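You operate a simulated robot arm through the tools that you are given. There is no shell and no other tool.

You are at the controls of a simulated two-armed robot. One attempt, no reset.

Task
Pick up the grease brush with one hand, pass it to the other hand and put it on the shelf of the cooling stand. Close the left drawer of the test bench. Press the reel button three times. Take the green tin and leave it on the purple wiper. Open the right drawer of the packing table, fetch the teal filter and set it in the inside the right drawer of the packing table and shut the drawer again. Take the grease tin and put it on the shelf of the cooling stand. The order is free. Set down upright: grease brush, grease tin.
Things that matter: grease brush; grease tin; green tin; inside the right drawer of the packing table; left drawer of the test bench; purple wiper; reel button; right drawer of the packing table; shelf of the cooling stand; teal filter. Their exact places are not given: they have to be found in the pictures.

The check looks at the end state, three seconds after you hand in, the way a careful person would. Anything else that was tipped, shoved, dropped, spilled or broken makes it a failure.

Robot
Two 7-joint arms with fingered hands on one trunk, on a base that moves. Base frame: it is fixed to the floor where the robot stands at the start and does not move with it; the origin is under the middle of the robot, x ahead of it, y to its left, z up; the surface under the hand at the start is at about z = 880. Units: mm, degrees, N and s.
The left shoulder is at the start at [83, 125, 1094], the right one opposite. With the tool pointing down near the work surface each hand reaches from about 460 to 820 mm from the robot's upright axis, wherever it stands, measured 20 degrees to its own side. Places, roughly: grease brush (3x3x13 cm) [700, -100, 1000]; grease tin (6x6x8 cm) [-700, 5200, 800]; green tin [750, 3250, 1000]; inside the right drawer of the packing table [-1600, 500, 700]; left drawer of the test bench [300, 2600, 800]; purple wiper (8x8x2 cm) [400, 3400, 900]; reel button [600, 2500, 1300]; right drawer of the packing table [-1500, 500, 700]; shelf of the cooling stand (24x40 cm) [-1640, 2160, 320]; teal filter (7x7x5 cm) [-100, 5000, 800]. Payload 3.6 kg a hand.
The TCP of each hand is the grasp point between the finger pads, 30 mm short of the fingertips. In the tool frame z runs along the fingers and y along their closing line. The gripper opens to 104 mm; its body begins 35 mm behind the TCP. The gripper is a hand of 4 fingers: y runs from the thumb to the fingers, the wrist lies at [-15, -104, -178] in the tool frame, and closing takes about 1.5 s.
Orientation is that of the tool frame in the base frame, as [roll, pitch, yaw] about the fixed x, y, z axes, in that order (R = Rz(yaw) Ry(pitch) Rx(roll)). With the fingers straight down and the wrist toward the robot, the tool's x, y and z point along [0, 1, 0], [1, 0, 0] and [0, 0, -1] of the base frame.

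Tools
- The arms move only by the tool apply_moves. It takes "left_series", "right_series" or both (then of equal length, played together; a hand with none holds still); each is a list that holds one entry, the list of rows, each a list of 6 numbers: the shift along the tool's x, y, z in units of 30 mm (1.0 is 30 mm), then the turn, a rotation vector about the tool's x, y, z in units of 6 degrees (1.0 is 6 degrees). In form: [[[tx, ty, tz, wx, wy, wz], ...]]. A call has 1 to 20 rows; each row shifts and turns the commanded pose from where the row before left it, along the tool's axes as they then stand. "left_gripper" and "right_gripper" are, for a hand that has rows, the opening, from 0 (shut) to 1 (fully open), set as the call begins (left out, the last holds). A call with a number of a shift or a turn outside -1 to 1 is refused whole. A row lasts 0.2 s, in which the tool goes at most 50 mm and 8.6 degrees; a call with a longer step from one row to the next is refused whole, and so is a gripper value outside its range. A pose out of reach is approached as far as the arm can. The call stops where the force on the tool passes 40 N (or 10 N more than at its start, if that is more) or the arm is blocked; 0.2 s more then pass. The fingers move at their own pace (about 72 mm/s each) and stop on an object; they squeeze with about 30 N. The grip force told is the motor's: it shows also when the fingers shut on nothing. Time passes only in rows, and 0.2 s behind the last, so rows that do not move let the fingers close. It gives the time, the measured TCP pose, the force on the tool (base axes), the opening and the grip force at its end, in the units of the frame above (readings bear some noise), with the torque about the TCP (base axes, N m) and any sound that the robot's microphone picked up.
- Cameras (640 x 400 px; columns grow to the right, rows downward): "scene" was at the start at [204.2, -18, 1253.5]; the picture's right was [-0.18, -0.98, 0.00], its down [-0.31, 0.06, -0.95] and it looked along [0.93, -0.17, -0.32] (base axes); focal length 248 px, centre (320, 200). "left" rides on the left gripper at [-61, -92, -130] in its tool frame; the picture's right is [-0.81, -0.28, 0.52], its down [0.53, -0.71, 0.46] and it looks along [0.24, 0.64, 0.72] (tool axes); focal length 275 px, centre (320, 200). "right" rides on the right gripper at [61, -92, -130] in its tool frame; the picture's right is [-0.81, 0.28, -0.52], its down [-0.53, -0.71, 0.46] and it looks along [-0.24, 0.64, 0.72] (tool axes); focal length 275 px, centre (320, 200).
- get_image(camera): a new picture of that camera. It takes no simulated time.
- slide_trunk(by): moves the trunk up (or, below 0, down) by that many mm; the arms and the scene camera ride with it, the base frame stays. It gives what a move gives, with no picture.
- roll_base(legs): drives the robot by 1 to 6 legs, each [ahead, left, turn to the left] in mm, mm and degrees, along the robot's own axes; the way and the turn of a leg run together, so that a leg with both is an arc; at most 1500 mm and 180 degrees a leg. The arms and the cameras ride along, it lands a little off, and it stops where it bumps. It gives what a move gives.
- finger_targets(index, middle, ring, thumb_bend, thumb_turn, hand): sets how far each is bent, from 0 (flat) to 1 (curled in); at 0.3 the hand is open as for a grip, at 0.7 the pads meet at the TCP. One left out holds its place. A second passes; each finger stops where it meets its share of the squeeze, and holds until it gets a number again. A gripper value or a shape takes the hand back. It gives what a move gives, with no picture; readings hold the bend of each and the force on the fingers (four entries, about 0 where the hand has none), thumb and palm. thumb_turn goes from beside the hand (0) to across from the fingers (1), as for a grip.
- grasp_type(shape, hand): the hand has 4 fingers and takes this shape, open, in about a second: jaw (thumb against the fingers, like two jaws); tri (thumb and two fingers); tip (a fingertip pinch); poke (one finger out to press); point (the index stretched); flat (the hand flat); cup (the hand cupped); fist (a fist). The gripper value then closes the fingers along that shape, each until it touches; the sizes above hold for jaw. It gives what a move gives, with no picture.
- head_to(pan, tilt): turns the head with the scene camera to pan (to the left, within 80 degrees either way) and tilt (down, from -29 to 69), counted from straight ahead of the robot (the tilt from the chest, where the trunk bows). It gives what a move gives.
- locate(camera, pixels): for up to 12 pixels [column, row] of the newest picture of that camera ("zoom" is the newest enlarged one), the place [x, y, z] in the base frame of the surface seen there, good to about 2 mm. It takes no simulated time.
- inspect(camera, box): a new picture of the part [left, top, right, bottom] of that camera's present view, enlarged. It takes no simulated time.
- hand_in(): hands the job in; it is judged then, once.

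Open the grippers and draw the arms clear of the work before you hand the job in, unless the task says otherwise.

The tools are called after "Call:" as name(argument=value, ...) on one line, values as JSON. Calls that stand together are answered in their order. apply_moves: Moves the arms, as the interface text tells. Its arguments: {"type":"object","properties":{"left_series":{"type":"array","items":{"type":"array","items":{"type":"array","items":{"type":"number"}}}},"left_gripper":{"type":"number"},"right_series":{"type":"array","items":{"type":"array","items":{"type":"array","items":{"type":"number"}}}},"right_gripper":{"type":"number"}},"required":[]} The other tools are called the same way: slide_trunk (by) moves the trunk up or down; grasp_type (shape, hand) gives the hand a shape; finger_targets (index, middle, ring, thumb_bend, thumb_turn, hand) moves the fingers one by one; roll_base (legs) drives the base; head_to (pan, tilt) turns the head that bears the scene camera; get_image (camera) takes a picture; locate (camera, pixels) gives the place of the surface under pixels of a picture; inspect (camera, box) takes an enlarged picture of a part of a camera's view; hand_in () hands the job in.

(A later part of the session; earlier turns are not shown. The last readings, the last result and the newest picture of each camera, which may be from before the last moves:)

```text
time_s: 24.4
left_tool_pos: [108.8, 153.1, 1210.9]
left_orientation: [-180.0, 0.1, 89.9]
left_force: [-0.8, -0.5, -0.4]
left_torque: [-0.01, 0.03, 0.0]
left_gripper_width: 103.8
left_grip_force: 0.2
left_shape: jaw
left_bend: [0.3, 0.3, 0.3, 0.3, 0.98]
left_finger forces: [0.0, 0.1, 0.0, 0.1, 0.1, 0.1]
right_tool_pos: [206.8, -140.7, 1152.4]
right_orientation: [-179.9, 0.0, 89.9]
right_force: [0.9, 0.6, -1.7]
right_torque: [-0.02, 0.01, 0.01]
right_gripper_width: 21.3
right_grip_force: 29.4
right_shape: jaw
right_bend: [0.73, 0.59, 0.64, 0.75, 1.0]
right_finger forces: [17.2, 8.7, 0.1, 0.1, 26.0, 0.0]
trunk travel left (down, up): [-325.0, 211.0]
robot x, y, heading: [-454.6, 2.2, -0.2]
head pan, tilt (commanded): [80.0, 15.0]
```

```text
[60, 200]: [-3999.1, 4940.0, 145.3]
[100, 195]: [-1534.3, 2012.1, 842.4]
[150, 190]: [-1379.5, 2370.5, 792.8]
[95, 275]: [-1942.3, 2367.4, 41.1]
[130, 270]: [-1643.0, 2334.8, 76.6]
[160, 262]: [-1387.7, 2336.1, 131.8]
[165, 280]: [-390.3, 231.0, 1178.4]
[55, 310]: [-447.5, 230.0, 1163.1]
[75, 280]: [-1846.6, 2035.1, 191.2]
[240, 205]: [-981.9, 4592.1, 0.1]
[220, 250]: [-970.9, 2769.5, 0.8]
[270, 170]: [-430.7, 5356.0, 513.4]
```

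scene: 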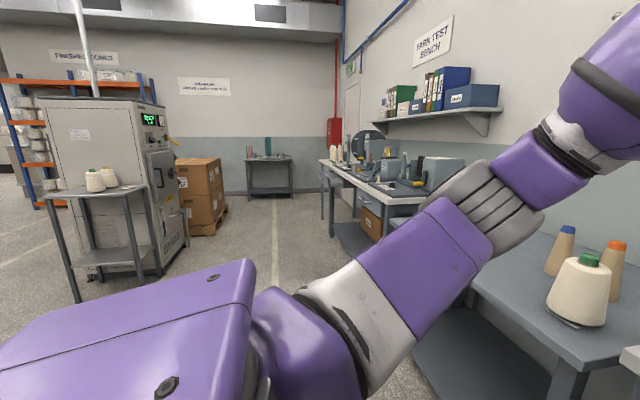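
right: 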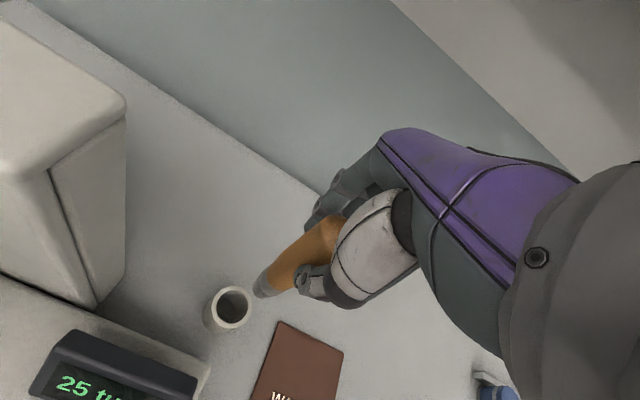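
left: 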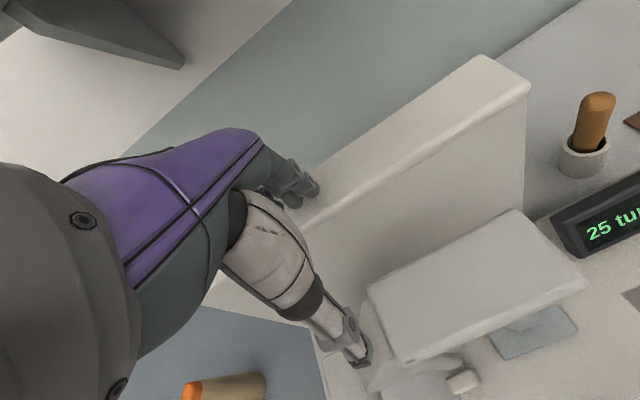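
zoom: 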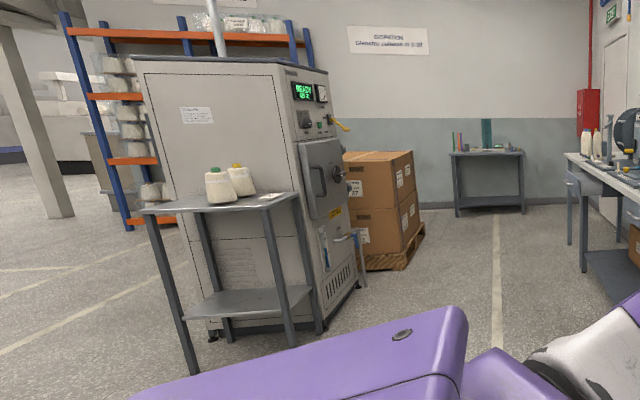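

The stand is around x -1840…-1390, y 1990…2370, with a top plate at z≈842 and the shelf beneath. I turn the robot 90° left on the spot to view the rest of the room.

Call:
roll_base(legs=[[0, 0, 90]])

Call:
head_to(pan=40, tilt=20)

Call:
get_image(camera="scene")

Call:
head_to(pan=80, tilt=20)

Call:
get_image(camera="scene")

Call:
head_to(pan=0, tilt=15)

Call:
get_image(camera="scene")

```text
time_s: 28.7
left_tool_pos: [-620.3, 558.2, 1210.8]
left_orientation: [180.0, 0.0, -178.7]
left_force: [0.1, -0.2, 0.3]
left_torque: [0.0, 0.04, 0.01]
left_gripper_width: 103.8
left_grip_force: 0.1
left_shape: jaw
left_bend: [0.3, 0.3, 0.3, 0.3, 0.98]
left_finger forces: [0.0, 0.1, 0.0, 0.0, 0.1, 0.1]
right_tool_pos: [-329.3, 663.5, 1153.4]
right_orientation: [179.9, 0.0, -178.7]
right_force: [0.3, -0.7, -0.7]
right_torque: [-0.01, -0.01, -0.01]
right_gripper_width: 21.3
right_grip_force: 29.7
right_shape: jaw
right_bend: [0.73, 0.59, 0.64, 0.75, 1.0]
right_finger forces: [17.0, 8.6, 0.0, 0.1, 25.5, 0.0]
trunk travel left (down, up): [-325.0, 211.0]
robot x, y, heading: [-450.8, 1.9, 91.4]
head pan, tilt (commanded): [80.0, 15.0]
```

```text
time_s: 29.8
left_tool_pos: [-620.3, 557.6, 1210.3]
left_orientation: [-180.0, 0.0, -178.7]
left_force: [-0.3, -0.3, 0.4]
left_torque: [-0.03, 0.01, 0.0]
left_gripper_width: 103.7
left_grip_force: 0.3
left_shape: jaw
left_bend: [0.3, 0.3, 0.3, 0.3, 0.98]
left_finger forces: [0.0, 0.0, 0.1, 0.1, 0.0, 0.0]
right_tool_pos: [-326.7, 663.0, 1152.4]
right_orientation: [179.9, 0.1, -178.7]
right_force: [0.5, 0.7, 0.6]
right_torque: [-0.02, -0.03, 0.0]
right_gripper_width: 21.3
right_grip_force: 30.3
right_shape: jaw
right_bend: [0.73, 0.59, 0.64, 0.75, 1.0]
right_finger forces: [17.1, 8.6, 0.0, 0.1, 25.5, 0.0]
trunk travel left (down, up): [-325.0, 211.0]
robot x, y, heading: [-453.7, 1.6, 91.2]
head pan, tilt (commanded): [40.0, 20.0]
```

```text
taken
```

scene: 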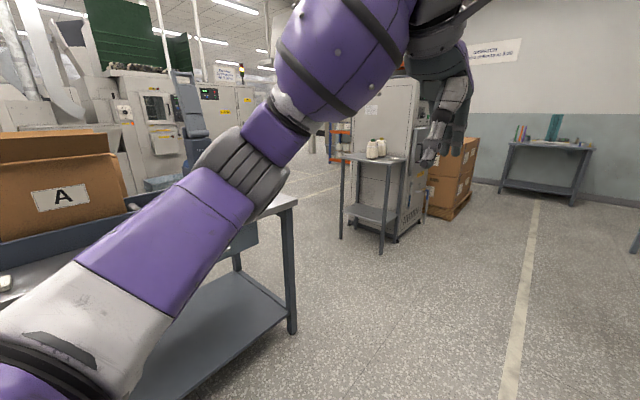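

```text
time_s: 30.9
left_tool_pos: [-620.3, 557.7, 1210.1]
left_orientation: [-180.0, 0.0, -178.7]
left_force: [-0.5, -0.1, -0.1]
left_torque: [0.0, 0.0, 0.03]
left_gripper_width: 103.7
left_grip_force: 0.1
left_shape: jaw
left_bend: [0.3, 0.3, 0.3, 0.3, 0.98]
left_finger forces: [0.1, 0.0, 0.0, 0.1, 0.0, 0.1]
right_tool_pos: [-328.4, 662.5, 1152.2]
right_orientation: [180.0, 0.1, -178.7]
right_force: [0.2, -0.3, -0.5]
right_torque: [-0.01, -0.02, -0.01]
right_gripper_width: 21.5
right_grip_force: 30.1
right_shape: jaw
right_bend: [0.73, 0.59, 0.64, 0.75, 1.0]
right_finger forces: [17.0, 8.7, 0.0, 0.0, 25.5, 0.0]
trunk travel left (down, up): [-325.0, 211.0]
robot x, y, heading: [-450.9, 0.7, 91.4]
head pan, tilt (commanded): [80.0, 20.0]
```

```text
taken
```

scene: 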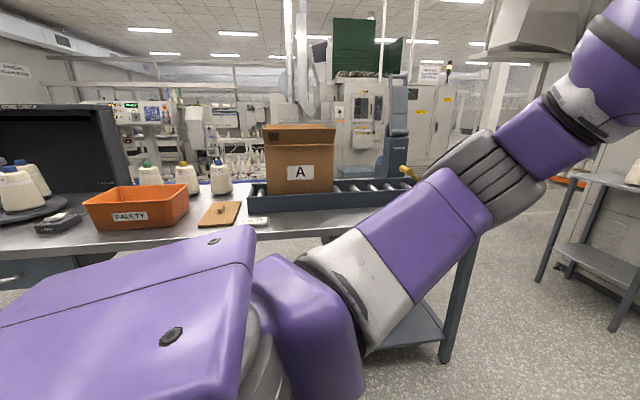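

```text
time_s: 32.4
left_tool_pos: [-621.2, 557.3, 1210.1]
left_orientation: [-180.0, -0.1, -178.7]
left_force: [-0.1, 0.0, -0.1]
left_torque: [-0.02, -0.01, 0.02]
left_gripper_width: 103.8
left_grip_force: 0.0
left_shape: jaw
left_bend: [0.3, 0.3, 0.3, 0.3, 0.98]
left_finger forces: [0.0, 0.0, 0.1, 0.0, 0.1, 0.1]
right_tool_pos: [-328.3, 662.6, 1153.9]
right_orientation: [-179.9, 0.1, -178.8]
right_force: [-0.4, -0.6, 0.0]
right_torque: [0.02, -0.01, 0.0]
right_gripper_width: 21.6
right_grip_force: 29.8
right_shape: jaw
right_bend: [0.73, 0.59, 0.64, 0.75, 1.0]
right_finger forces: [17.1, 8.6, 0.0, 0.1, 25.5, 0.0]
trunk travel left (down, up): [-325.0, 211.0]
robot x, y, heading: [-452.5, -0.5, 91.2]
head pan, tilt (commanded): [0.0, 15.0]
```

```text
taken
```

scene: 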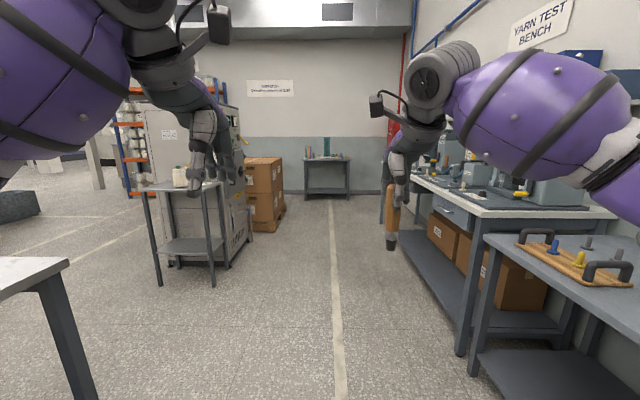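

Facing +y: the stand is at (185,230), the far table at (325,175), the test bench right, the packing table's corner bottom-left. I zoom in on the stand and measure it.

Call:
inspect(camera="scene", box=[120, 140, 280, 300])

Call:
locate(camera="scene", pixels=[[145, 187], [205, 187], [222, 182], [165, 181], [185, 187], [160, 250], [207, 248], [185, 245], [200, 240], [160, 280], [214, 280], [226, 250]])

Call:
locate(camera="scene", pixels=[[65, 262], [20, 258], [30, 290], [60, 330], [180, 172], [250, 220], [240, 185]])

```text
2.50 times, centred on (200, 220) of scene
```

zoom: 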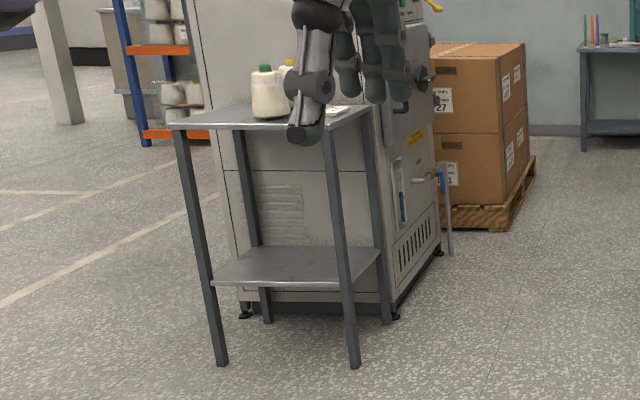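

```text
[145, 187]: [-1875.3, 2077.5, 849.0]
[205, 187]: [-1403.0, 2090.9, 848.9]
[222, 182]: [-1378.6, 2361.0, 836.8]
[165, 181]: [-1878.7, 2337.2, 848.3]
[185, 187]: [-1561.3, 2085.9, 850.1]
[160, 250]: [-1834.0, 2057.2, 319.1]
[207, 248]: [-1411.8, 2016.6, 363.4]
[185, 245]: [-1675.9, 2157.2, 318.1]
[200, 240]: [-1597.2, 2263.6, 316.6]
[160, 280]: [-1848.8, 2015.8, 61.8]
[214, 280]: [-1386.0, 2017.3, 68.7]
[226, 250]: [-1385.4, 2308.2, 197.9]
```

```text
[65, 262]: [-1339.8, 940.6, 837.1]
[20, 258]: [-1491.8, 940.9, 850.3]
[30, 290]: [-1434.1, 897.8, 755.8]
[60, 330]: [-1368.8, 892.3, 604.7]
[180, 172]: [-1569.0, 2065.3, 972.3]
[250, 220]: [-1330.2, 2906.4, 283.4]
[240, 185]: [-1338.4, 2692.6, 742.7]
```

The stand's front faces -y with a 440 mm wide opening between legs (x≈-1850…-1386), shelf z≈318, top z≈848. I'll do the handover here in free space: first I move the left hand out to the left and lower, then turn it to point right (palm toward me).

Call:
apply_moves(left_series=[[[0.95, 0, 0.78, 0, 0, 0], [0.95, 0, 0.78, 0, 0, 0], [0.95, 0, 0.78, 0, 0, 0], [0.95, 0, 0.78, 0, 0, 0], [0.95, 0, 0.78, 0, 0, 0], [0.95, 0, 0.78, 0, 0, 0], [0, 0, 0, 0, 0, 0]]])

Call:
apply_moves(left_series=[[[0, 0, 0, 0, -1, 0], [0, 0, 0, 0, -1, 0], [0, 0, 0, 0, -1, 0], [0, 0, 0, 0, -1, 0], [0, 0, 0, 0, -1, 0], [0, 0, 0, 0, -1, 0], [0, 0, 0, 0, -1, 0], [0, 0, 0, 0, -1, 0], [0, 0, 0, 0, -1, 0], [0, 0, 0, 0, -1, 0], [0, 0, 0, 0, -1, 0], [0, 0, 0, 0, -1, 0], [0, 0, 0, 0, -1, 0], [0, 0, 0, 0, -1, 0], [0, 0, 0, 0, -1, 0], [0, 0, 0, 0, 0, 0]]])

Call:
get_image(camera="scene")

```text
time_s: 34.0
left_tool_pos: [-792.4, 555.3, 1069.5]
left_orientation: [179.9, -0.1, -178.7]
left_force: [0.2, -0.3, 0.2]
left_torque: [0.04, 0.02, -0.01]
left_gripper_width: 103.7
left_grip_force: 0.1
left_shape: jaw
left_bend: [0.3, 0.3, 0.3, 0.3, 0.98]
left_finger forces: [0.1, 0.0, 0.0, 0.0, 0.1, 0.0]
right_tool_pos: [-327.9, 664.3, 1153.2]
right_orientation: [180.0, 0.0, -178.7]
right_force: [-0.1, -0.5, 0.2]
right_torque: [-0.01, 0.01, 0.01]
right_gripper_width: 21.3
right_grip_force: 29.5
right_shape: jaw
right_bend: [0.73, 0.59, 0.64, 0.75, 1.0]
right_finger forces: [16.9, 8.6, 0.0, 0.1, 25.5, 0.0]
trunk travel left (down, up): [-325.0, 211.0]
robot x, y, heading: [-451.1, -1.6, 91.7]
head pan, tilt (commanded): [0.0, 15.0]
```

```text
time_s: 37.4
left_tool_pos: [-791.6, 553.4, 1070.6]
left_orientation: [-12.4, 89.9, -11.1]
left_force: [0.0, 0.2, 0.0]
left_torque: [0.02, -0.01, 0.04]
left_gripper_width: 103.6
left_grip_force: 0.0
left_shape: jaw
left_bend: [0.3, 0.3, 0.3, 0.3, 0.98]
left_finger forces: [0.0, 0.1, 0.0, 0.1, 0.0, 0.1]
right_tool_pos: [-328.3, 663.7, 1152.5]
right_orientation: [-180.0, 0.0, -178.6]
right_force: [0.0, -0.4, -0.6]
right_torque: [-0.03, 0.02, -0.01]
right_gripper_width: 21.5
right_grip_force: 30.2
right_shape: jaw
right_bend: [0.73, 0.59, 0.64, 0.75, 1.0]
right_finger forces: [17.1, 8.7, 0.0, 0.0, 25.6, 0.0]
trunk travel left (down, up): [-325.0, 211.0]
robot x, y, heading: [-450.7, -0.4, 91.2]
head pan, tilt (commanded): [0.0, 15.0]
```

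```text
taken
```

scene: 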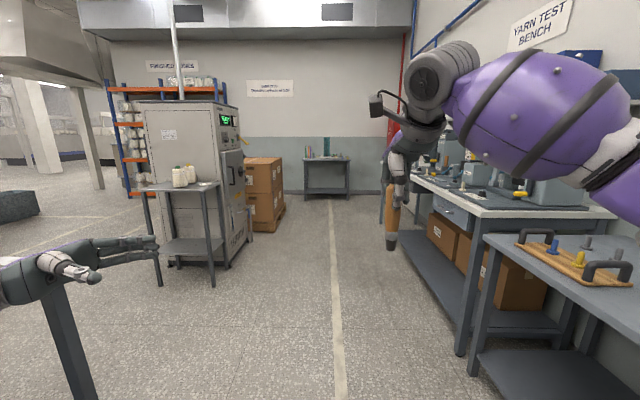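

The left hand now points right, palm toward the robot. I bring the right hand with the brush to the middle, about 620 mm ahead, with the brush's tip around z≈1009.

Call:
apply_moves(right_series=[[[0.767, -0.222, 0.155, 0, 0, 0], [0.767, -0.222, 0.155, 0, 0, 0], [0.767, -0.222, 0.155, 0, 0, 0], [0.767, -0.222, 0.155, 0, 0, 0], [0.767, -0.222, 0.155, 0, 0, 0], [0.767, -0.222, 0.155, 0, 0, 0], [0, 0, 0, 0, 0, 0]]])

Call:
head_to(pan=10, tilt=20)

Call:
get_image(camera="scene")

Call:
get_image(camera="left")

```text
time_s: 39.0
left_tool_pos: [-790.7, 553.8, 1069.4]
left_orientation: [-59.4, 89.9, -58.1]
left_force: [0.0, 0.0, -0.5]
left_torque: [-0.02, -0.01, 0.0]
left_gripper_width: 104.0
left_grip_force: 0.1
left_shape: jaw
left_bend: [0.3, 0.3, 0.3, 0.3, 0.98]
left_finger forces: [0.0, 0.0, 0.1, 0.0, 0.1, 0.0]
right_tool_pos: [-465.2, 618.8, 1124.3]
right_orientation: [-179.9, 0.0, -178.8]
right_force: [0.0, 0.3, -0.6]
right_torque: [-0.03, 0.0, 0.02]
right_gripper_width: 21.6
right_grip_force: 30.3
right_shape: jaw
right_bend: [0.73, 0.59, 0.64, 0.75, 1.0]
right_finger forces: [17.0, 8.7, 0.0, 0.0, 25.5, 0.0]
trunk travel left (down, up): [-325.0, 211.0]
robot x, y, heading: [-455.4, -1.8, 91.3]
head pan, tilt (commanded): [0.0, 15.0]
```

```text
time_s: 39.7
left_tool_pos: [-791.1, 553.2, 1070.8]
left_orientation: [16.3, 90.0, 17.6]
left_force: [0.4, 0.6, 0.2]
left_torque: [0.01, -0.02, -0.02]
left_gripper_width: 103.6
left_grip_force: 0.0
left_shape: jaw
left_bend: [0.3, 0.3, 0.3, 0.3, 0.98]
left_finger forces: [0.0, 0.0, 0.1, 0.1, 0.1, 0.0]
right_tool_pos: [-466.7, 619.8, 1124.3]
right_orientation: [-180.0, 0.0, -178.7]
right_force: [0.7, -0.1, -0.5]
right_torque: [0.01, 0.0, 0.02]
right_gripper_width: 21.4
right_grip_force: 30.2
right_shape: jaw
right_bend: [0.73, 0.59, 0.64, 0.75, 1.0]
right_finger forces: [17.0, 8.6, 0.0, 0.0, 25.5, 0.1]
trunk travel left (down, up): [-325.0, 211.0]
robot x, y, heading: [-453.5, 2.5, 91.3]
head pan, tilt (commanded): [10.0, 20.0]
```

```text
taken
```

scene: 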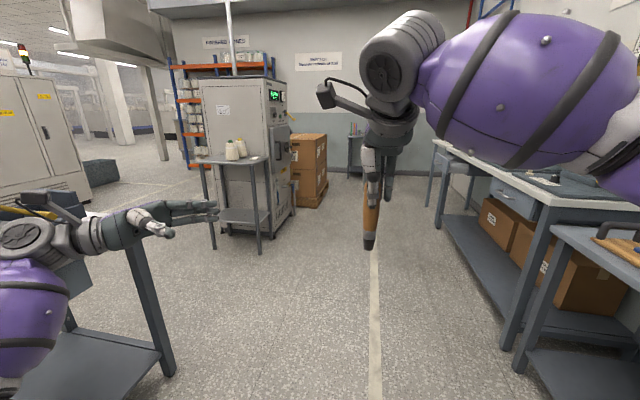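

```text
taken
```

left: 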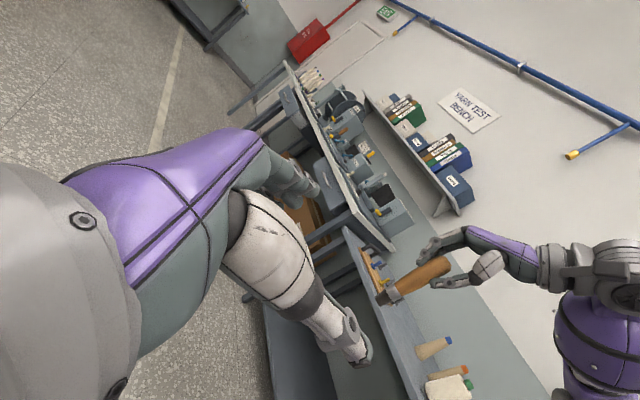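

The brush hangs at (371,215) in the scene view and the left hand is level with it. I locate the brush accurately for the approach.

Call:
inspect(camera="scene", box=[320, 160, 420, 260])

Call:
locate(camera="scene", pixels=[[371, 205], [371, 215], [370, 225], [370, 235], [369, 245], [364, 220], [377, 220], [365, 235], [375, 235]])

```text
4.00 times, centred on (370, 210) of scene
```

zoom: 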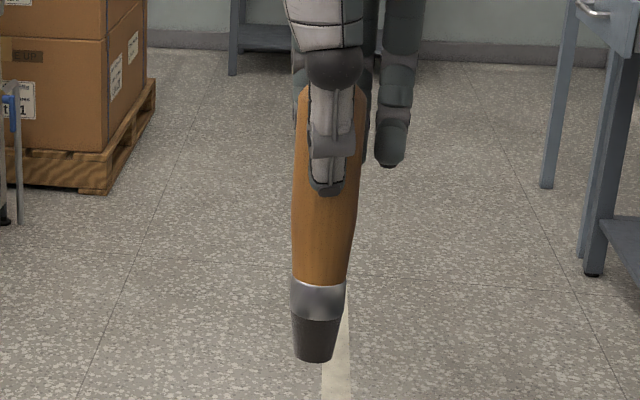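

```text
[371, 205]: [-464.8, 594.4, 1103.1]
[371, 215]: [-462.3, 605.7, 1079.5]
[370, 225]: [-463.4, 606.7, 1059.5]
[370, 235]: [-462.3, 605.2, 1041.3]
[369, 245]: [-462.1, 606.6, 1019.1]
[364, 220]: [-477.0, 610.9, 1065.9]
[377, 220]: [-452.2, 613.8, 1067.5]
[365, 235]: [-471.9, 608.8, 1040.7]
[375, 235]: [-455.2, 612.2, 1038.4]
```

The brush axis is at (-464.5, 619.5), tip z≈1008, right thumb tip at z≈1094. I bring the left hand forward in line with it, stopping ~100 mm short, at z≈1064.

Call:
apply_moves(left_series=[[[0.027, 0.244, 0.95, 0, 0, 0], [0.027, 0.244, 0.95, 0, 0, 0], [0.027, 0.244, 0.95, 0, 0, 0], [0.027, 0.244, 0.95, 0, 0, 0], [0.027, 0.244, 0.95, 0, 0, 0], [0.027, 0.244, 0.95, 0, 0, 0], [0.027, 0.244, 0.95, 0, 0, 0], [0.027, 0.244, 0.95, 0, 0, 0], [0, 0, 0, 0, 0, 0]]], left_gripper=1)

Call:
get_image(camera="scene")

Call:
get_image(camera="left")

```text
time_s: 41.7
left_tool_pos: [-564.1, 617.3, 1064.2]
left_orientation: [-47.7, 89.9, -46.3]
left_force: [0.0, 0.2, 0.5]
left_torque: [0.0, -0.01, -0.02]
left_gripper_width: 103.7
left_grip_force: 0.0
left_shape: jaw
left_bend: [0.3, 0.3, 0.3, 0.3, 0.98]
left_finger forces: [0.0, 0.0, 0.1, 0.0, 0.1, 0.0]
right_tool_pos: [-465.0, 619.1, 1125.6]
right_orientation: [-180.0, 0.0, -178.7]
right_force: [-0.6, -1.2, 0.9]
right_torque: [-0.02, 0.01, -0.06]
right_gripper_width: 21.3
right_grip_force: 30.6
right_shape: jaw
right_bend: [0.73, 0.59, 0.64, 0.75, 1.0]
right_finger forces: [17.0, 8.7, 0.0, 0.0, 25.6, 0.1]
trunk travel left (down, up): [-325.0, 211.0]
robot x, y, heading: [-450.3, 0.6, 91.4]
head pan, tilt (commanded): [10.0, 20.0]
```

```text
taken
```

scene: 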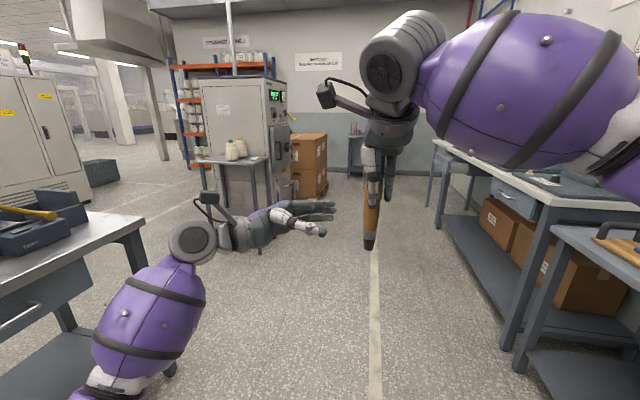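

```text
taken
```

left: 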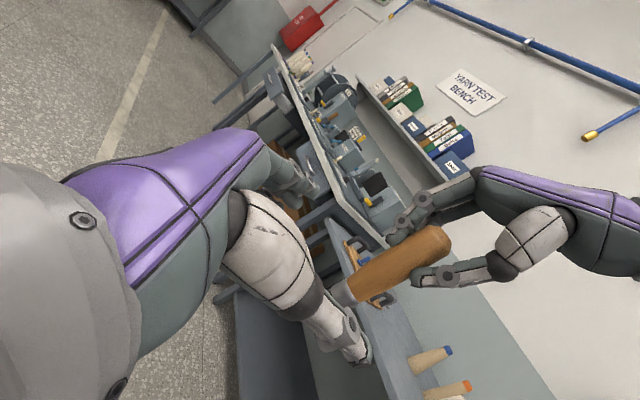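

Left hand is in line (x -564, y 617, z 1064), 100 mm short of the brush. I advance slowly until the brush is at the left TCP.

Call:
apply_moves(left_series=[[[0, 0, 0.48, 0, 0, 0], [0, 0, 0.48, 0, 0, 0], [0, 0, 0.48, 0, 0, 0], [0, 0, 0.48, 0, 0, 0], [0, 0, 0.48, 0, 0, 0], [0, 0, 0.48, 0, 0, 0], [0, 0, 0.43, 0, 0, 0], [0, 0, 0, 0, 0, 0]]])

Call:
inspect(camera="scene", box=[280, 130, 440, 270])

Call:
get_image(camera="left")

Call:
get_image(camera="right")

```text
time_s: 43.5
left_tool_pos: [-465.1, 620.5, 1063.4]
left_orientation: [130.7, 90.0, 132.1]
left_force: [-0.7, -1.1, -0.1]
left_torque: [0.02, -0.01, -0.02]
left_gripper_width: 103.3
left_grip_force: 0.0
left_shape: jaw
left_bend: [0.3, 0.3, 0.3, 0.3, 0.98]
left_finger forces: [0.1, 0.1, 0.1, 0.0, 0.0, 0.0]
right_tool_pos: [-464.6, 619.4, 1124.3]
right_orientation: [-180.0, 0.0, -178.7]
right_force: [0.4, 0.3, -0.3]
right_torque: [0.0, 0.01, 0.01]
right_gripper_width: 21.3
right_grip_force: 30.3
right_shape: jaw
right_bend: [0.73, 0.59, 0.64, 0.75, 1.0]
right_finger forces: [17.1, 8.8, 0.0, 0.0, 25.6, 0.0]
trunk travel left (down, up): [-325.0, 211.0]
robot x, y, heading: [-451.7, -1.4, 91.3]
head pan, tilt (commanded): [10.0, 20.0]
```

```text
2.86 times, centred on (360, 200) of scene
```

zoom: 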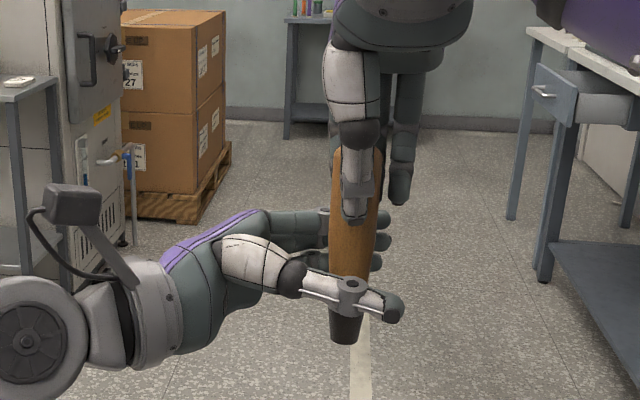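

```text
taken
```

left: 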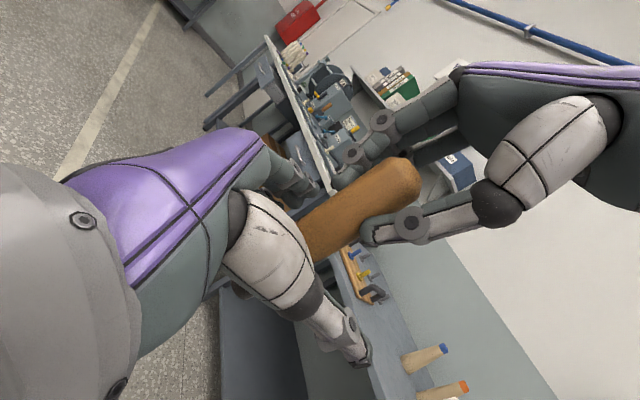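

```text
taken
```

right: 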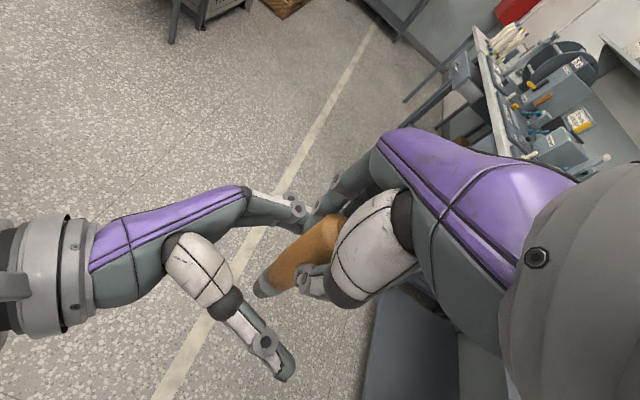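

The brush stands between the left thumb and fingers, below the right thumb. I close the left hand.

Call:
apply_moves(left_series=[[[0, 0, 0, 0, 0, 0], [0, 0, 0, 0, 0, 0], [0, 0, 0, 0, 0, 0], [0, 0, 0, 0, 0, 0], [0, 0, 0, 0, 0, 0], [0, 0, 0, 0, 0, 0], [0, 0, 0, 0, 0, 0], [0, 0, 0, 0, 0, 0], [0, 0, 0, 0, 0, 0], [0, 0, 0, 0, 0, 0]]], left_gripper=0)

Call:
inspect(camera="scene", box=[280, 130, 440, 270])

Call:
get_image(camera="left")

```text
time_s: 45.7
left_tool_pos: [-464.4, 619.6, 1062.9]
left_orientation: [73.2, 89.9, 74.4]
left_force: [2.6, -3.6, -2.0]
left_torque: [0.02, 0.01, 0.04]
left_gripper_width: 11.0
left_grip_force: 29.4
left_shape: jaw
left_bend: [0.74, 0.7, 0.7, 0.78, 1.0]
left_finger forces: [11.1, 1.6, 1.6, 0.0, 22.8, 0.0]
right_tool_pos: [-464.5, 620.3, 1124.6]
right_orientation: [-180.0, 0.0, -178.7]
right_force: [-3.6, 3.6, 2.6]
right_torque: [0.17, 0.14, -0.04]
right_gripper_width: 21.5
right_grip_force: 29.9
right_shape: jaw
right_bend: [0.73, 0.59, 0.64, 0.76, 1.0]
right_finger forces: [20.1, 8.1, 0.0, 0.0, 25.0, 0.0]
trunk travel left (down, up): [-325.0, 211.0]
robot x, y, heading: [-457.2, 2.9, 91.5]
head pan, tilt (commanded): [10.0, 20.0]
```

```text
2.86 times, centred on (360, 200) of scene
```

zoom: 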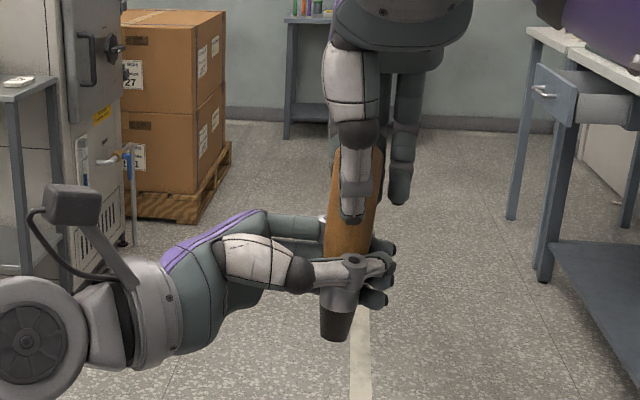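

```text
taken
```

left: 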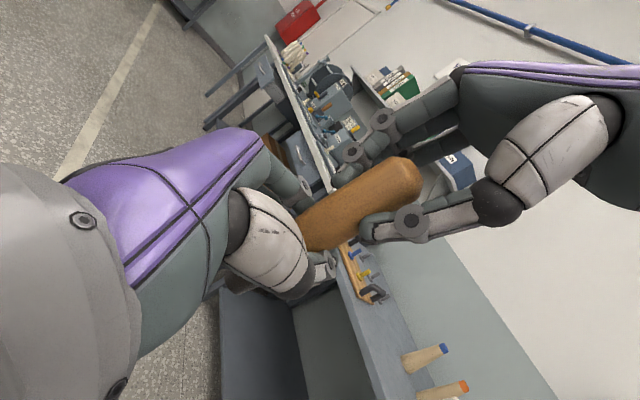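

The left hand closed with width 11 mm; index 11 N, thumb 23 N. I inspect the grip closely before releasing the right.

Call:
inspect(camera="left", box=[230, 120, 450, 310])

Call:
inspect(camera="right", box=[140, 170, 380, 330])

Call:
inspect(camera="scene", box=[330, 180, 410, 255])

Call:
locate(camera="zoom", pixels=[[300, 100], [350, 100], [280, 150], [330, 150], [310, 190], [370, 195], [330, 230], [300, 300], [280, 330], [330, 330], [305, 345], [400, 190]])

```text
2.11 times, centred on (340, 215) of left
```

zoom: 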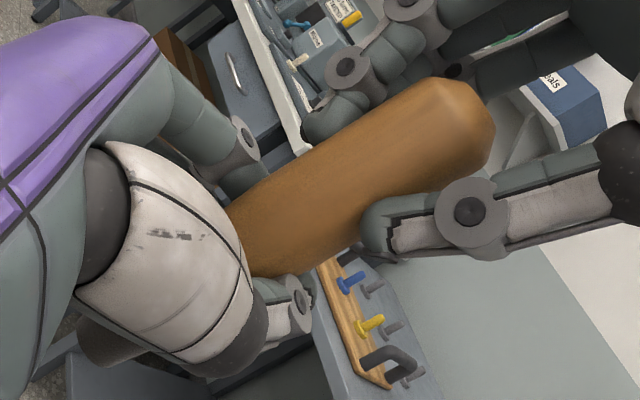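

```text
2.50 times, centred on (260, 250) of right
```

zoom: 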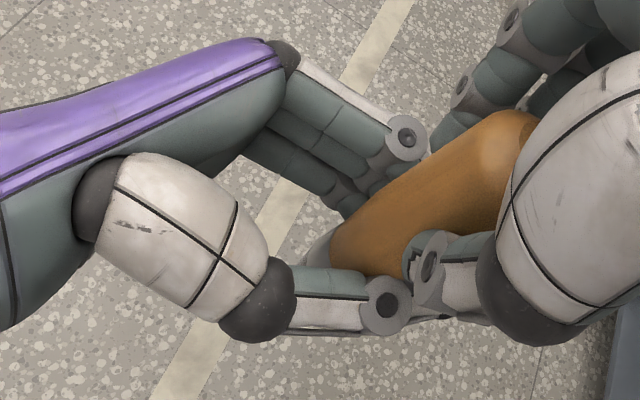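

```text
5.33 times, centred on (370, 218) of scene
```

zoom: 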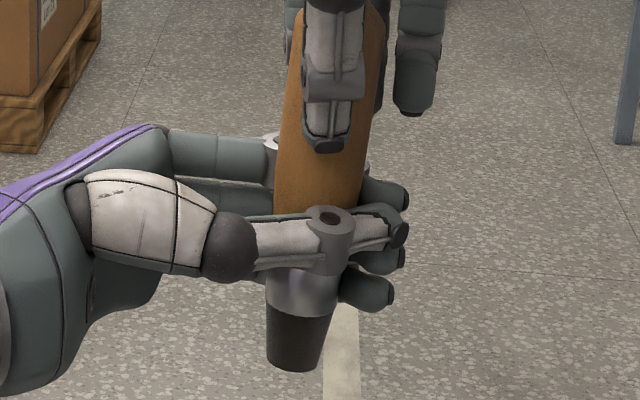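

```text
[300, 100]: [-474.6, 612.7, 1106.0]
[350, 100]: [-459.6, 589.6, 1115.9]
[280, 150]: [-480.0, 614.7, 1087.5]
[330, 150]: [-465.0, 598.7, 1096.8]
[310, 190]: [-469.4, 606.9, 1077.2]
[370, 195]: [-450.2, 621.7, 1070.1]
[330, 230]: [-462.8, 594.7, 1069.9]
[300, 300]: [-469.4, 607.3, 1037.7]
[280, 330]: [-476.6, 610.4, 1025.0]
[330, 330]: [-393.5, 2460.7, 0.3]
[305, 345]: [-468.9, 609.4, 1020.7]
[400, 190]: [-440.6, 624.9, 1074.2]
```

The left thumb and curled fingers cage the brush well. I open the right hand with still rows.

Call:
apply_moves(right_series=[[[0, 0, 0, 0, 0, 0], [0, 0, 0, 0, 0, 0], [0, 0, 0, 0, 0, 0], [0, 0, 0, 0, 0, 0], [0, 0, 0, 0, 0, 0], [0, 0, 0, 0, 0, 0], [0, 0, 0, 0, 0, 0], [0, 0, 0, 0, 0, 0]]], right_gripper=1)

Call:
inspect(camera="scene", box=[280, 130, 440, 270])

```text
time_s: 47.5
left_tool_pos: [-464.9, 619.8, 1063.0]
left_orientation: [-166.8, 89.9, -165.5]
left_force: [0.0, -0.3, 0.4]
left_torque: [0.02, 0.05, 0.01]
left_gripper_width: 11.4
left_grip_force: 30.2
left_shape: jaw
left_bend: [0.74, 0.7, 0.7, 0.79, 1.0]
left_finger forces: [11.6, 1.9, 1.5, 0.0, 19.5, 0.1]
right_tool_pos: [-465.9, 618.9, 1125.5]
right_orientation: [-180.0, 0.1, -178.7]
right_force: [0.6, 0.2, 0.2]
right_torque: [0.01, -0.02, 0.02]
right_gripper_width: 103.7
right_grip_force: 0.1
right_shape: jaw
right_bend: [0.3, 0.3, 0.3, 0.3, 0.98]
right_finger forces: [0.1, 0.1, 0.0, 0.0, 0.1, 0.1]
trunk travel left (down, up): [-325.0, 211.0]
robot x, y, heading: [-453.1, -1.3, 91.1]
head pan, tilt (commanded): [10.0, 20.0]
```

```text
2.86 times, centred on (360, 200) of scene
```

zoom: 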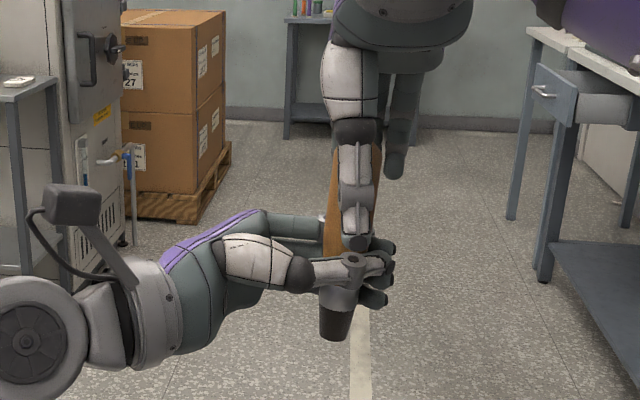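

The right hand is open and the left holds the brush. I raise the right hand straight up, then retract it to the right.

Call:
apply_moves(right_series=[[[0, 0, -0.6, 0, 0, 0], [0, 0, -0.8, 0, 0, 0], [0, 0, -0.8, 0, 0, 0], [0, 0, -0.8, 0, 0, 0], [0, 0, -0.8, 0, 0, 0], [0, 0, -0.6, 0, 0, 0], [-1, -0.8, 0, 0, 0, 0], [-1, -0.8, 0, 0, 0, 0], [-1, -0.8, 0, 0, 0, 0], [-1, -0.8, 0, 0, 0, 0], [-1, -0.8, 0, 0, 0, 0], [-1, -0.8, 0, 0, 0, 0], [-1, -0.8, 0, 0, 0, 0], [-1, -0.8, 0, 0, 0, 0], [0, 0, 0, 0, 0, 0]]])

Call:
get_image(camera="scene")

Call:
get_image(camera="left")

```text
time_s: 50.7
left_tool_pos: [-465.6, 619.8, 1062.4]
left_orientation: [32.3, 89.9, 33.7]
left_force: [0.4, 0.0, 0.1]
left_torque: [-0.01, 0.01, 0.03]
left_gripper_width: 11.3
left_grip_force: 30.1
left_shape: jaw
left_bend: [0.74, 0.7, 0.7, 0.8, 1.0]
left_finger forces: [11.7, 1.8, 1.6, 0.0, 19.4, 0.0]
right_tool_pos: [-219.1, 433.8, 1257.1]
right_orientation: [180.0, 0.2, -178.6]
right_force: [1.2, -0.2, 0.5]
right_torque: [-0.05, -0.01, 0.01]
right_gripper_width: 103.6
right_grip_force: 0.0
right_shape: jaw
right_bend: [0.3, 0.3, 0.3, 0.3, 0.98]
right_finger forces: [0.0, 0.0, 0.0, 0.0, 0.0, 0.0]
trunk travel left (down, up): [-325.0, 211.0]
robot x, y, heading: [-455.9, 1.4, 91.3]
head pan, tilt (commanded): [10.0, 20.0]
```

```text
taken
```

scene: 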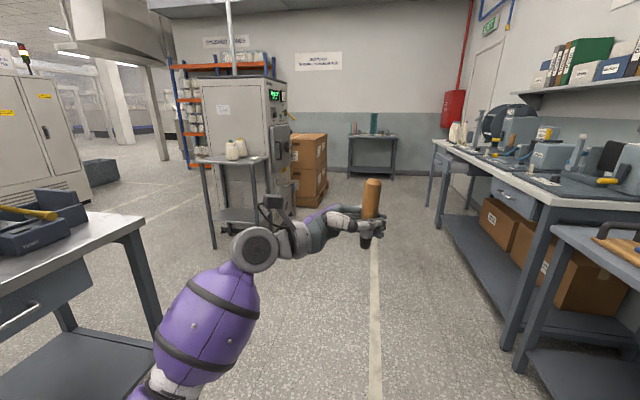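

```text
taken
```

left: 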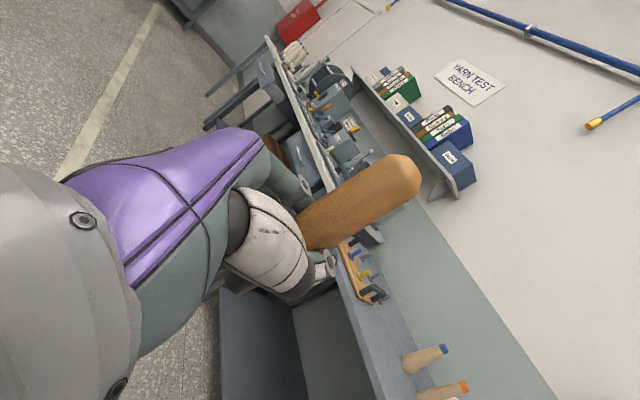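

The left holds the brush alone, nearly upright. I now move the left hand left/lower and swing it to point forward so the robot can carry it to the stand.

Call:
apply_moves(left_series=[[[0.679, -0.083, -0.833, 0, 0, 0], [0.679, -0.083, -0.833, 0, 0, 0], [0.679, -0.083, -0.833, 0, 0, 0], [0.679, -0.083, -0.833, 0, 0, 0], [0.679, -0.083, -0.833, 0, 0, 0], [0.679, -0.083, -0.833, 0, 0, 0], [0.679, -0.083, -0.833, 0, 0, 0], [0.679, -0.083, -0.833, 0, 0, 0], [0, 0, 0, 0, 0, 0]]])

Call:
apply_moves(left_series=[[[0, 0, 0, -1, 0, 0], [0, 0, 0, -1, 0, 0], [0, 0, 0, -1, 0, 0], [0, 0, 0, -1, 0, 0], [0, 0, 0, -1, 0, 0], [0, 0, 0, -1, 0, 0], [0, 0, 0, -1, 0, 0], [0, 0, 0, -1, 0, 0], [0, 0, 0, -1, 0, 0], [0, 0, 0, -1, 0, 0], [0, 0, 0, -1, 0, 0], [0, 0, 0, -1, 0, 0], [0, 0, 0, -1, 0, 0], [0, 0, 0, -1, 0, 0], [0, 0, 0, -1, 0, 0], [0, 0, 0, 0, 0, 0]]])

Call:
head_to(pan=20, tilt=30)

Call:
get_image(camera="scene")

```text
time_s: 52.7
left_tool_pos: [-665.3, 595.5, 899.0]
left_orientation: [-95.5, 89.9, -94.2]
left_force: [-0.2, 0.6, -0.1]
left_torque: [0.03, -0.01, 0.0]
left_gripper_width: 11.1
left_grip_force: 30.3
left_shape: jaw
left_bend: [0.74, 0.7, 0.7, 0.8, 1.0]
left_finger forces: [11.1, 1.6, 1.5, 0.0, 19.3, 0.0]
right_tool_pos: [-218.2, 433.5, 1258.2]
right_orientation: [-180.0, 0.0, -178.6]
right_force: [-0.7, -0.3, -0.3]
right_torque: [0.0, 0.03, 0.02]
right_gripper_width: 103.8
right_grip_force: 0.1
right_shape: jaw
right_bend: [0.3, 0.3, 0.3, 0.3, 0.98]
right_finger forces: [0.0, 0.1, 0.0, 0.1, 0.1, 0.1]
trunk travel left (down, up): [-325.0, 211.0]
robot x, y, heading: [-452.9, 3.2, 91.4]
head pan, tilt (commanded): [10.0, 20.0]
```

```text
time_s: 56.1
left_tool_pos: [-664.0, 594.2, 900.6]
left_orientation: [-144.7, 90.0, -53.4]
left_force: [-0.7, 0.2, -0.4]
left_torque: [-0.02, 0.02, 0.0]
left_gripper_width: 10.8
left_grip_force: 30.4
left_shape: jaw
left_bend: [0.74, 0.7, 0.7, 0.8, 1.0]
left_finger forces: [9.3, 1.3, 1.1, 0.0, 19.6, 0.1]
right_tool_pos: [-217.2, 433.2, 1257.6]
right_orientation: [-180.0, 0.0, -178.7]
right_force: [-0.6, 0.0, 0.3]
right_torque: [-0.05, 0.0, 0.01]
right_gripper_width: 103.5
right_grip_force: 0.1
right_shape: jaw
right_bend: [0.3, 0.3, 0.3, 0.3, 0.98]
right_finger forces: [0.0, 0.0, 0.1, 0.0, 0.1, 0.1]
trunk travel left (down, up): [-325.0, 211.0]
robot x, y, heading: [-451.8, 1.0, 91.4]
head pan, tilt (commanded): [10.0, 20.0]
```

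```text
time_s: 56.8
left_tool_pos: [-664.9, 595.4, 900.3]
left_orientation: [153.7, 89.8, -114.9]
left_force: [0.6, -0.4, 0.5]
left_torque: [-0.01, -0.05, 0.02]
left_gripper_width: 10.9
left_grip_force: 30.2
left_shape: jaw
left_bend: [0.74, 0.7, 0.7, 0.8, 1.0]
left_finger forces: [9.3, 1.3, 1.1, 0.0, 19.6, 0.0]
right_tool_pos: [-219.2, 433.7, 1257.6]
right_orientation: [-180.0, 0.0, -178.7]
right_force: [0.1, -0.1, -1.1]
right_torque: [-0.02, 0.0, 0.01]
right_gripper_width: 103.8
right_grip_force: 0.2
right_shape: jaw
right_bend: [0.3, 0.3, 0.3, 0.3, 0.98]
right_finger forces: [0.0, 0.0, 0.0, 0.1, 0.1, 0.0]
trunk travel left (down, up): [-325.0, 211.0]
robot x, y, heading: [-450.3, 1.0, 91.3]
head pan, tilt (commanded): [20.0, 30.0]
```

```text
taken
```

scene: 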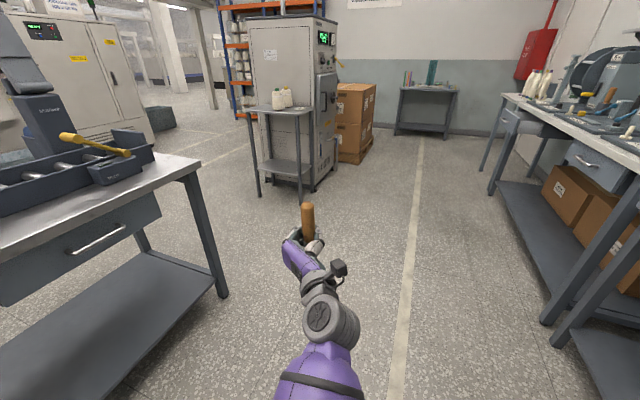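

The left hand points forward with the brush upright. I drive ahead to y≈1290 first, straightening the heading, and then check before strafing left to the stand.

Call:
roll_base(legs=[[1290, 0, -1.3]])

Call:
head_to(pan=60, tilt=35)

Call:
get_image(camera="scene")

Call:
locate(camera="scene", pixels=[[320, 30], [200, 200], [100, 200], [150, 300], [250, 250], [300, 120], [350, 100]])

```text
time_s: 63.3
left_tool_pos: [-705.6, 1884.5, 901.3]
left_orientation: [58.4, 89.9, 150.3]
left_force: [0.0, -0.1, -0.4]
left_torque: [-0.01, 0.0, -0.01]
left_gripper_width: 10.7
left_grip_force: 29.9
left_shape: jaw
left_bend: [0.74, 0.7, 0.7, 0.8, 1.0]
left_finger forces: [9.4, 1.3, 1.2, 0.1, 19.8, 0.0]
right_tool_pos: [-259.8, 1729.2, 1257.6]
right_orientation: [-179.9, 0.1, -178.1]
right_force: [-0.4, 0.1, -0.7]
right_torque: [0.01, -0.01, 0.01]
right_gripper_width: 103.8
right_grip_force: 0.0
right_shape: jaw
right_bend: [0.3, 0.3, 0.3, 0.3, 0.98]
right_finger forces: [0.0, 0.0, 0.0, 0.0, 0.0, 0.0]
trunk travel left (down, up): [-325.0, 211.0]
robot x, y, heading: [-485.5, 1294.1, 91.8]
head pan, tilt (commanded): [20.0, 30.0]
```

```text
time_s: 64.4
left_tool_pos: [-707.3, 1884.8, 900.5]
left_orientation: [-109.6, 90.0, -17.7]
left_force: [0.5, 0.1, 1.3]
left_torque: [0.0, 0.03, -0.08]
left_gripper_width: 10.6
left_grip_force: 29.8
left_shape: jaw
left_bend: [0.74, 0.7, 0.7, 0.8, 1.0]
left_finger forces: [9.3, 1.3, 1.2, 0.0, 19.9, 0.0]
right_tool_pos: [-259.1, 1729.0, 1255.6]
right_orientation: [-180.0, 0.0, -178.1]
right_force: [-0.3, -0.2, -0.5]
right_torque: [0.03, -0.01, -0.01]
right_gripper_width: 103.7
right_grip_force: 0.0
right_shape: jaw
right_bend: [0.3, 0.3, 0.3, 0.3, 0.98]
right_finger forces: [0.0, 0.0, 0.1, 0.0, 0.0, 0.0]
trunk travel left (down, up): [-325.0, 211.0]
robot x, y, heading: [-489.5, 1289.5, 91.6]
head pan, tilt (commanded): [60.0, 35.0]
```

```text
taken
```

scene: 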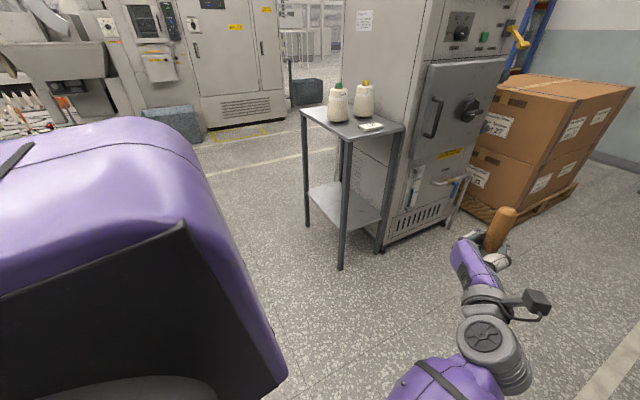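

```text
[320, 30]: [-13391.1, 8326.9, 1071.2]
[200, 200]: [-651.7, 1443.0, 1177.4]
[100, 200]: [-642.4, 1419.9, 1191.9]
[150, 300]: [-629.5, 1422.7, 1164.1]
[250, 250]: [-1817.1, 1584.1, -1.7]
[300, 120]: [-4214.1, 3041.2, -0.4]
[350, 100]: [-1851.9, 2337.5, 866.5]
```

The stand and its empty shelf (350,205) are clear to approach. I strafe left ~980 mm to stand in front of it, heading straightened to 90°.

Call:
roll_base(legs=[[25, 980, -1.7]])

Call:
head_to(pan=15, tilt=40)

Call:
get_image(camera="scene")

```text
time_s: 73.1
left_tool_pos: [-1637.9, 1905.6, 900.5]
left_orientation: [-141.4, 89.9, -51.7]
left_force: [-0.4, 0.7, 0.9]
left_torque: [0.0, 0.01, 0.03]
left_gripper_width: 10.6
left_grip_force: 29.4
left_shape: jaw
left_bend: [0.74, 0.7, 0.7, 0.8, 1.0]
left_finger forces: [9.3, 1.4, 1.3, 0.1, 20.0, 0.0]
right_tool_pos: [-1198.0, 1729.3, 1257.2]
right_orientation: [-180.0, 0.0, 179.6]
right_force: [-0.6, -0.6, 0.4]
right_torque: [-0.03, 0.01, -0.01]
right_gripper_width: 103.7
right_grip_force: 0.1
right_shape: jaw
right_bend: [0.3, 0.3, 0.3, 0.3, 0.98]
right_finger forces: [0.0, 0.1, 0.0, 0.0, 0.0, 0.0]
trunk travel left (down, up): [-325.0, 211.0]
robot x, y, heading: [-1446.2, 1301.6, 89.7]
head pan, tilt (commanded): [60.0, 35.0]
```

```text
time_s: 74.2
left_tool_pos: [-1638.8, 1905.5, 900.2]
left_orientation: [50.6, 90.0, 140.2]
left_force: [0.1, 0.5, 0.0]
left_torque: [-0.01, -0.01, 0.01]
left_gripper_width: 10.6
left_grip_force: 29.8
left_shape: jaw
left_bend: [0.74, 0.7, 0.7, 0.8, 1.0]
left_finger forces: [9.3, 1.3, 1.2, 0.0, 20.0, 0.0]
right_tool_pos: [-1198.2, 1730.6, 1256.6]
right_orientation: [180.0, 0.0, 179.7]
right_force: [0.0, 0.2, 0.0]
right_torque: [0.0, 0.01, -0.01]
right_gripper_width: 103.9
right_grip_force: 0.1
right_shape: jaw
right_bend: [0.3, 0.3, 0.3, 0.3, 0.98]
right_finger forces: [0.0, 0.0, 0.0, 0.0, 0.0, 0.0]
trunk travel left (down, up): [-325.0, 211.0]
robot x, y, heading: [-1443.4, 1304.6, 89.7]
head pan, tilt (commanded): [15.0, 40.0]
```

```text
taken
```

scene: 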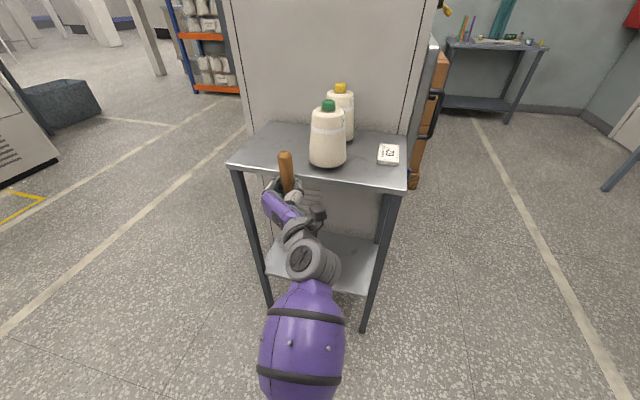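

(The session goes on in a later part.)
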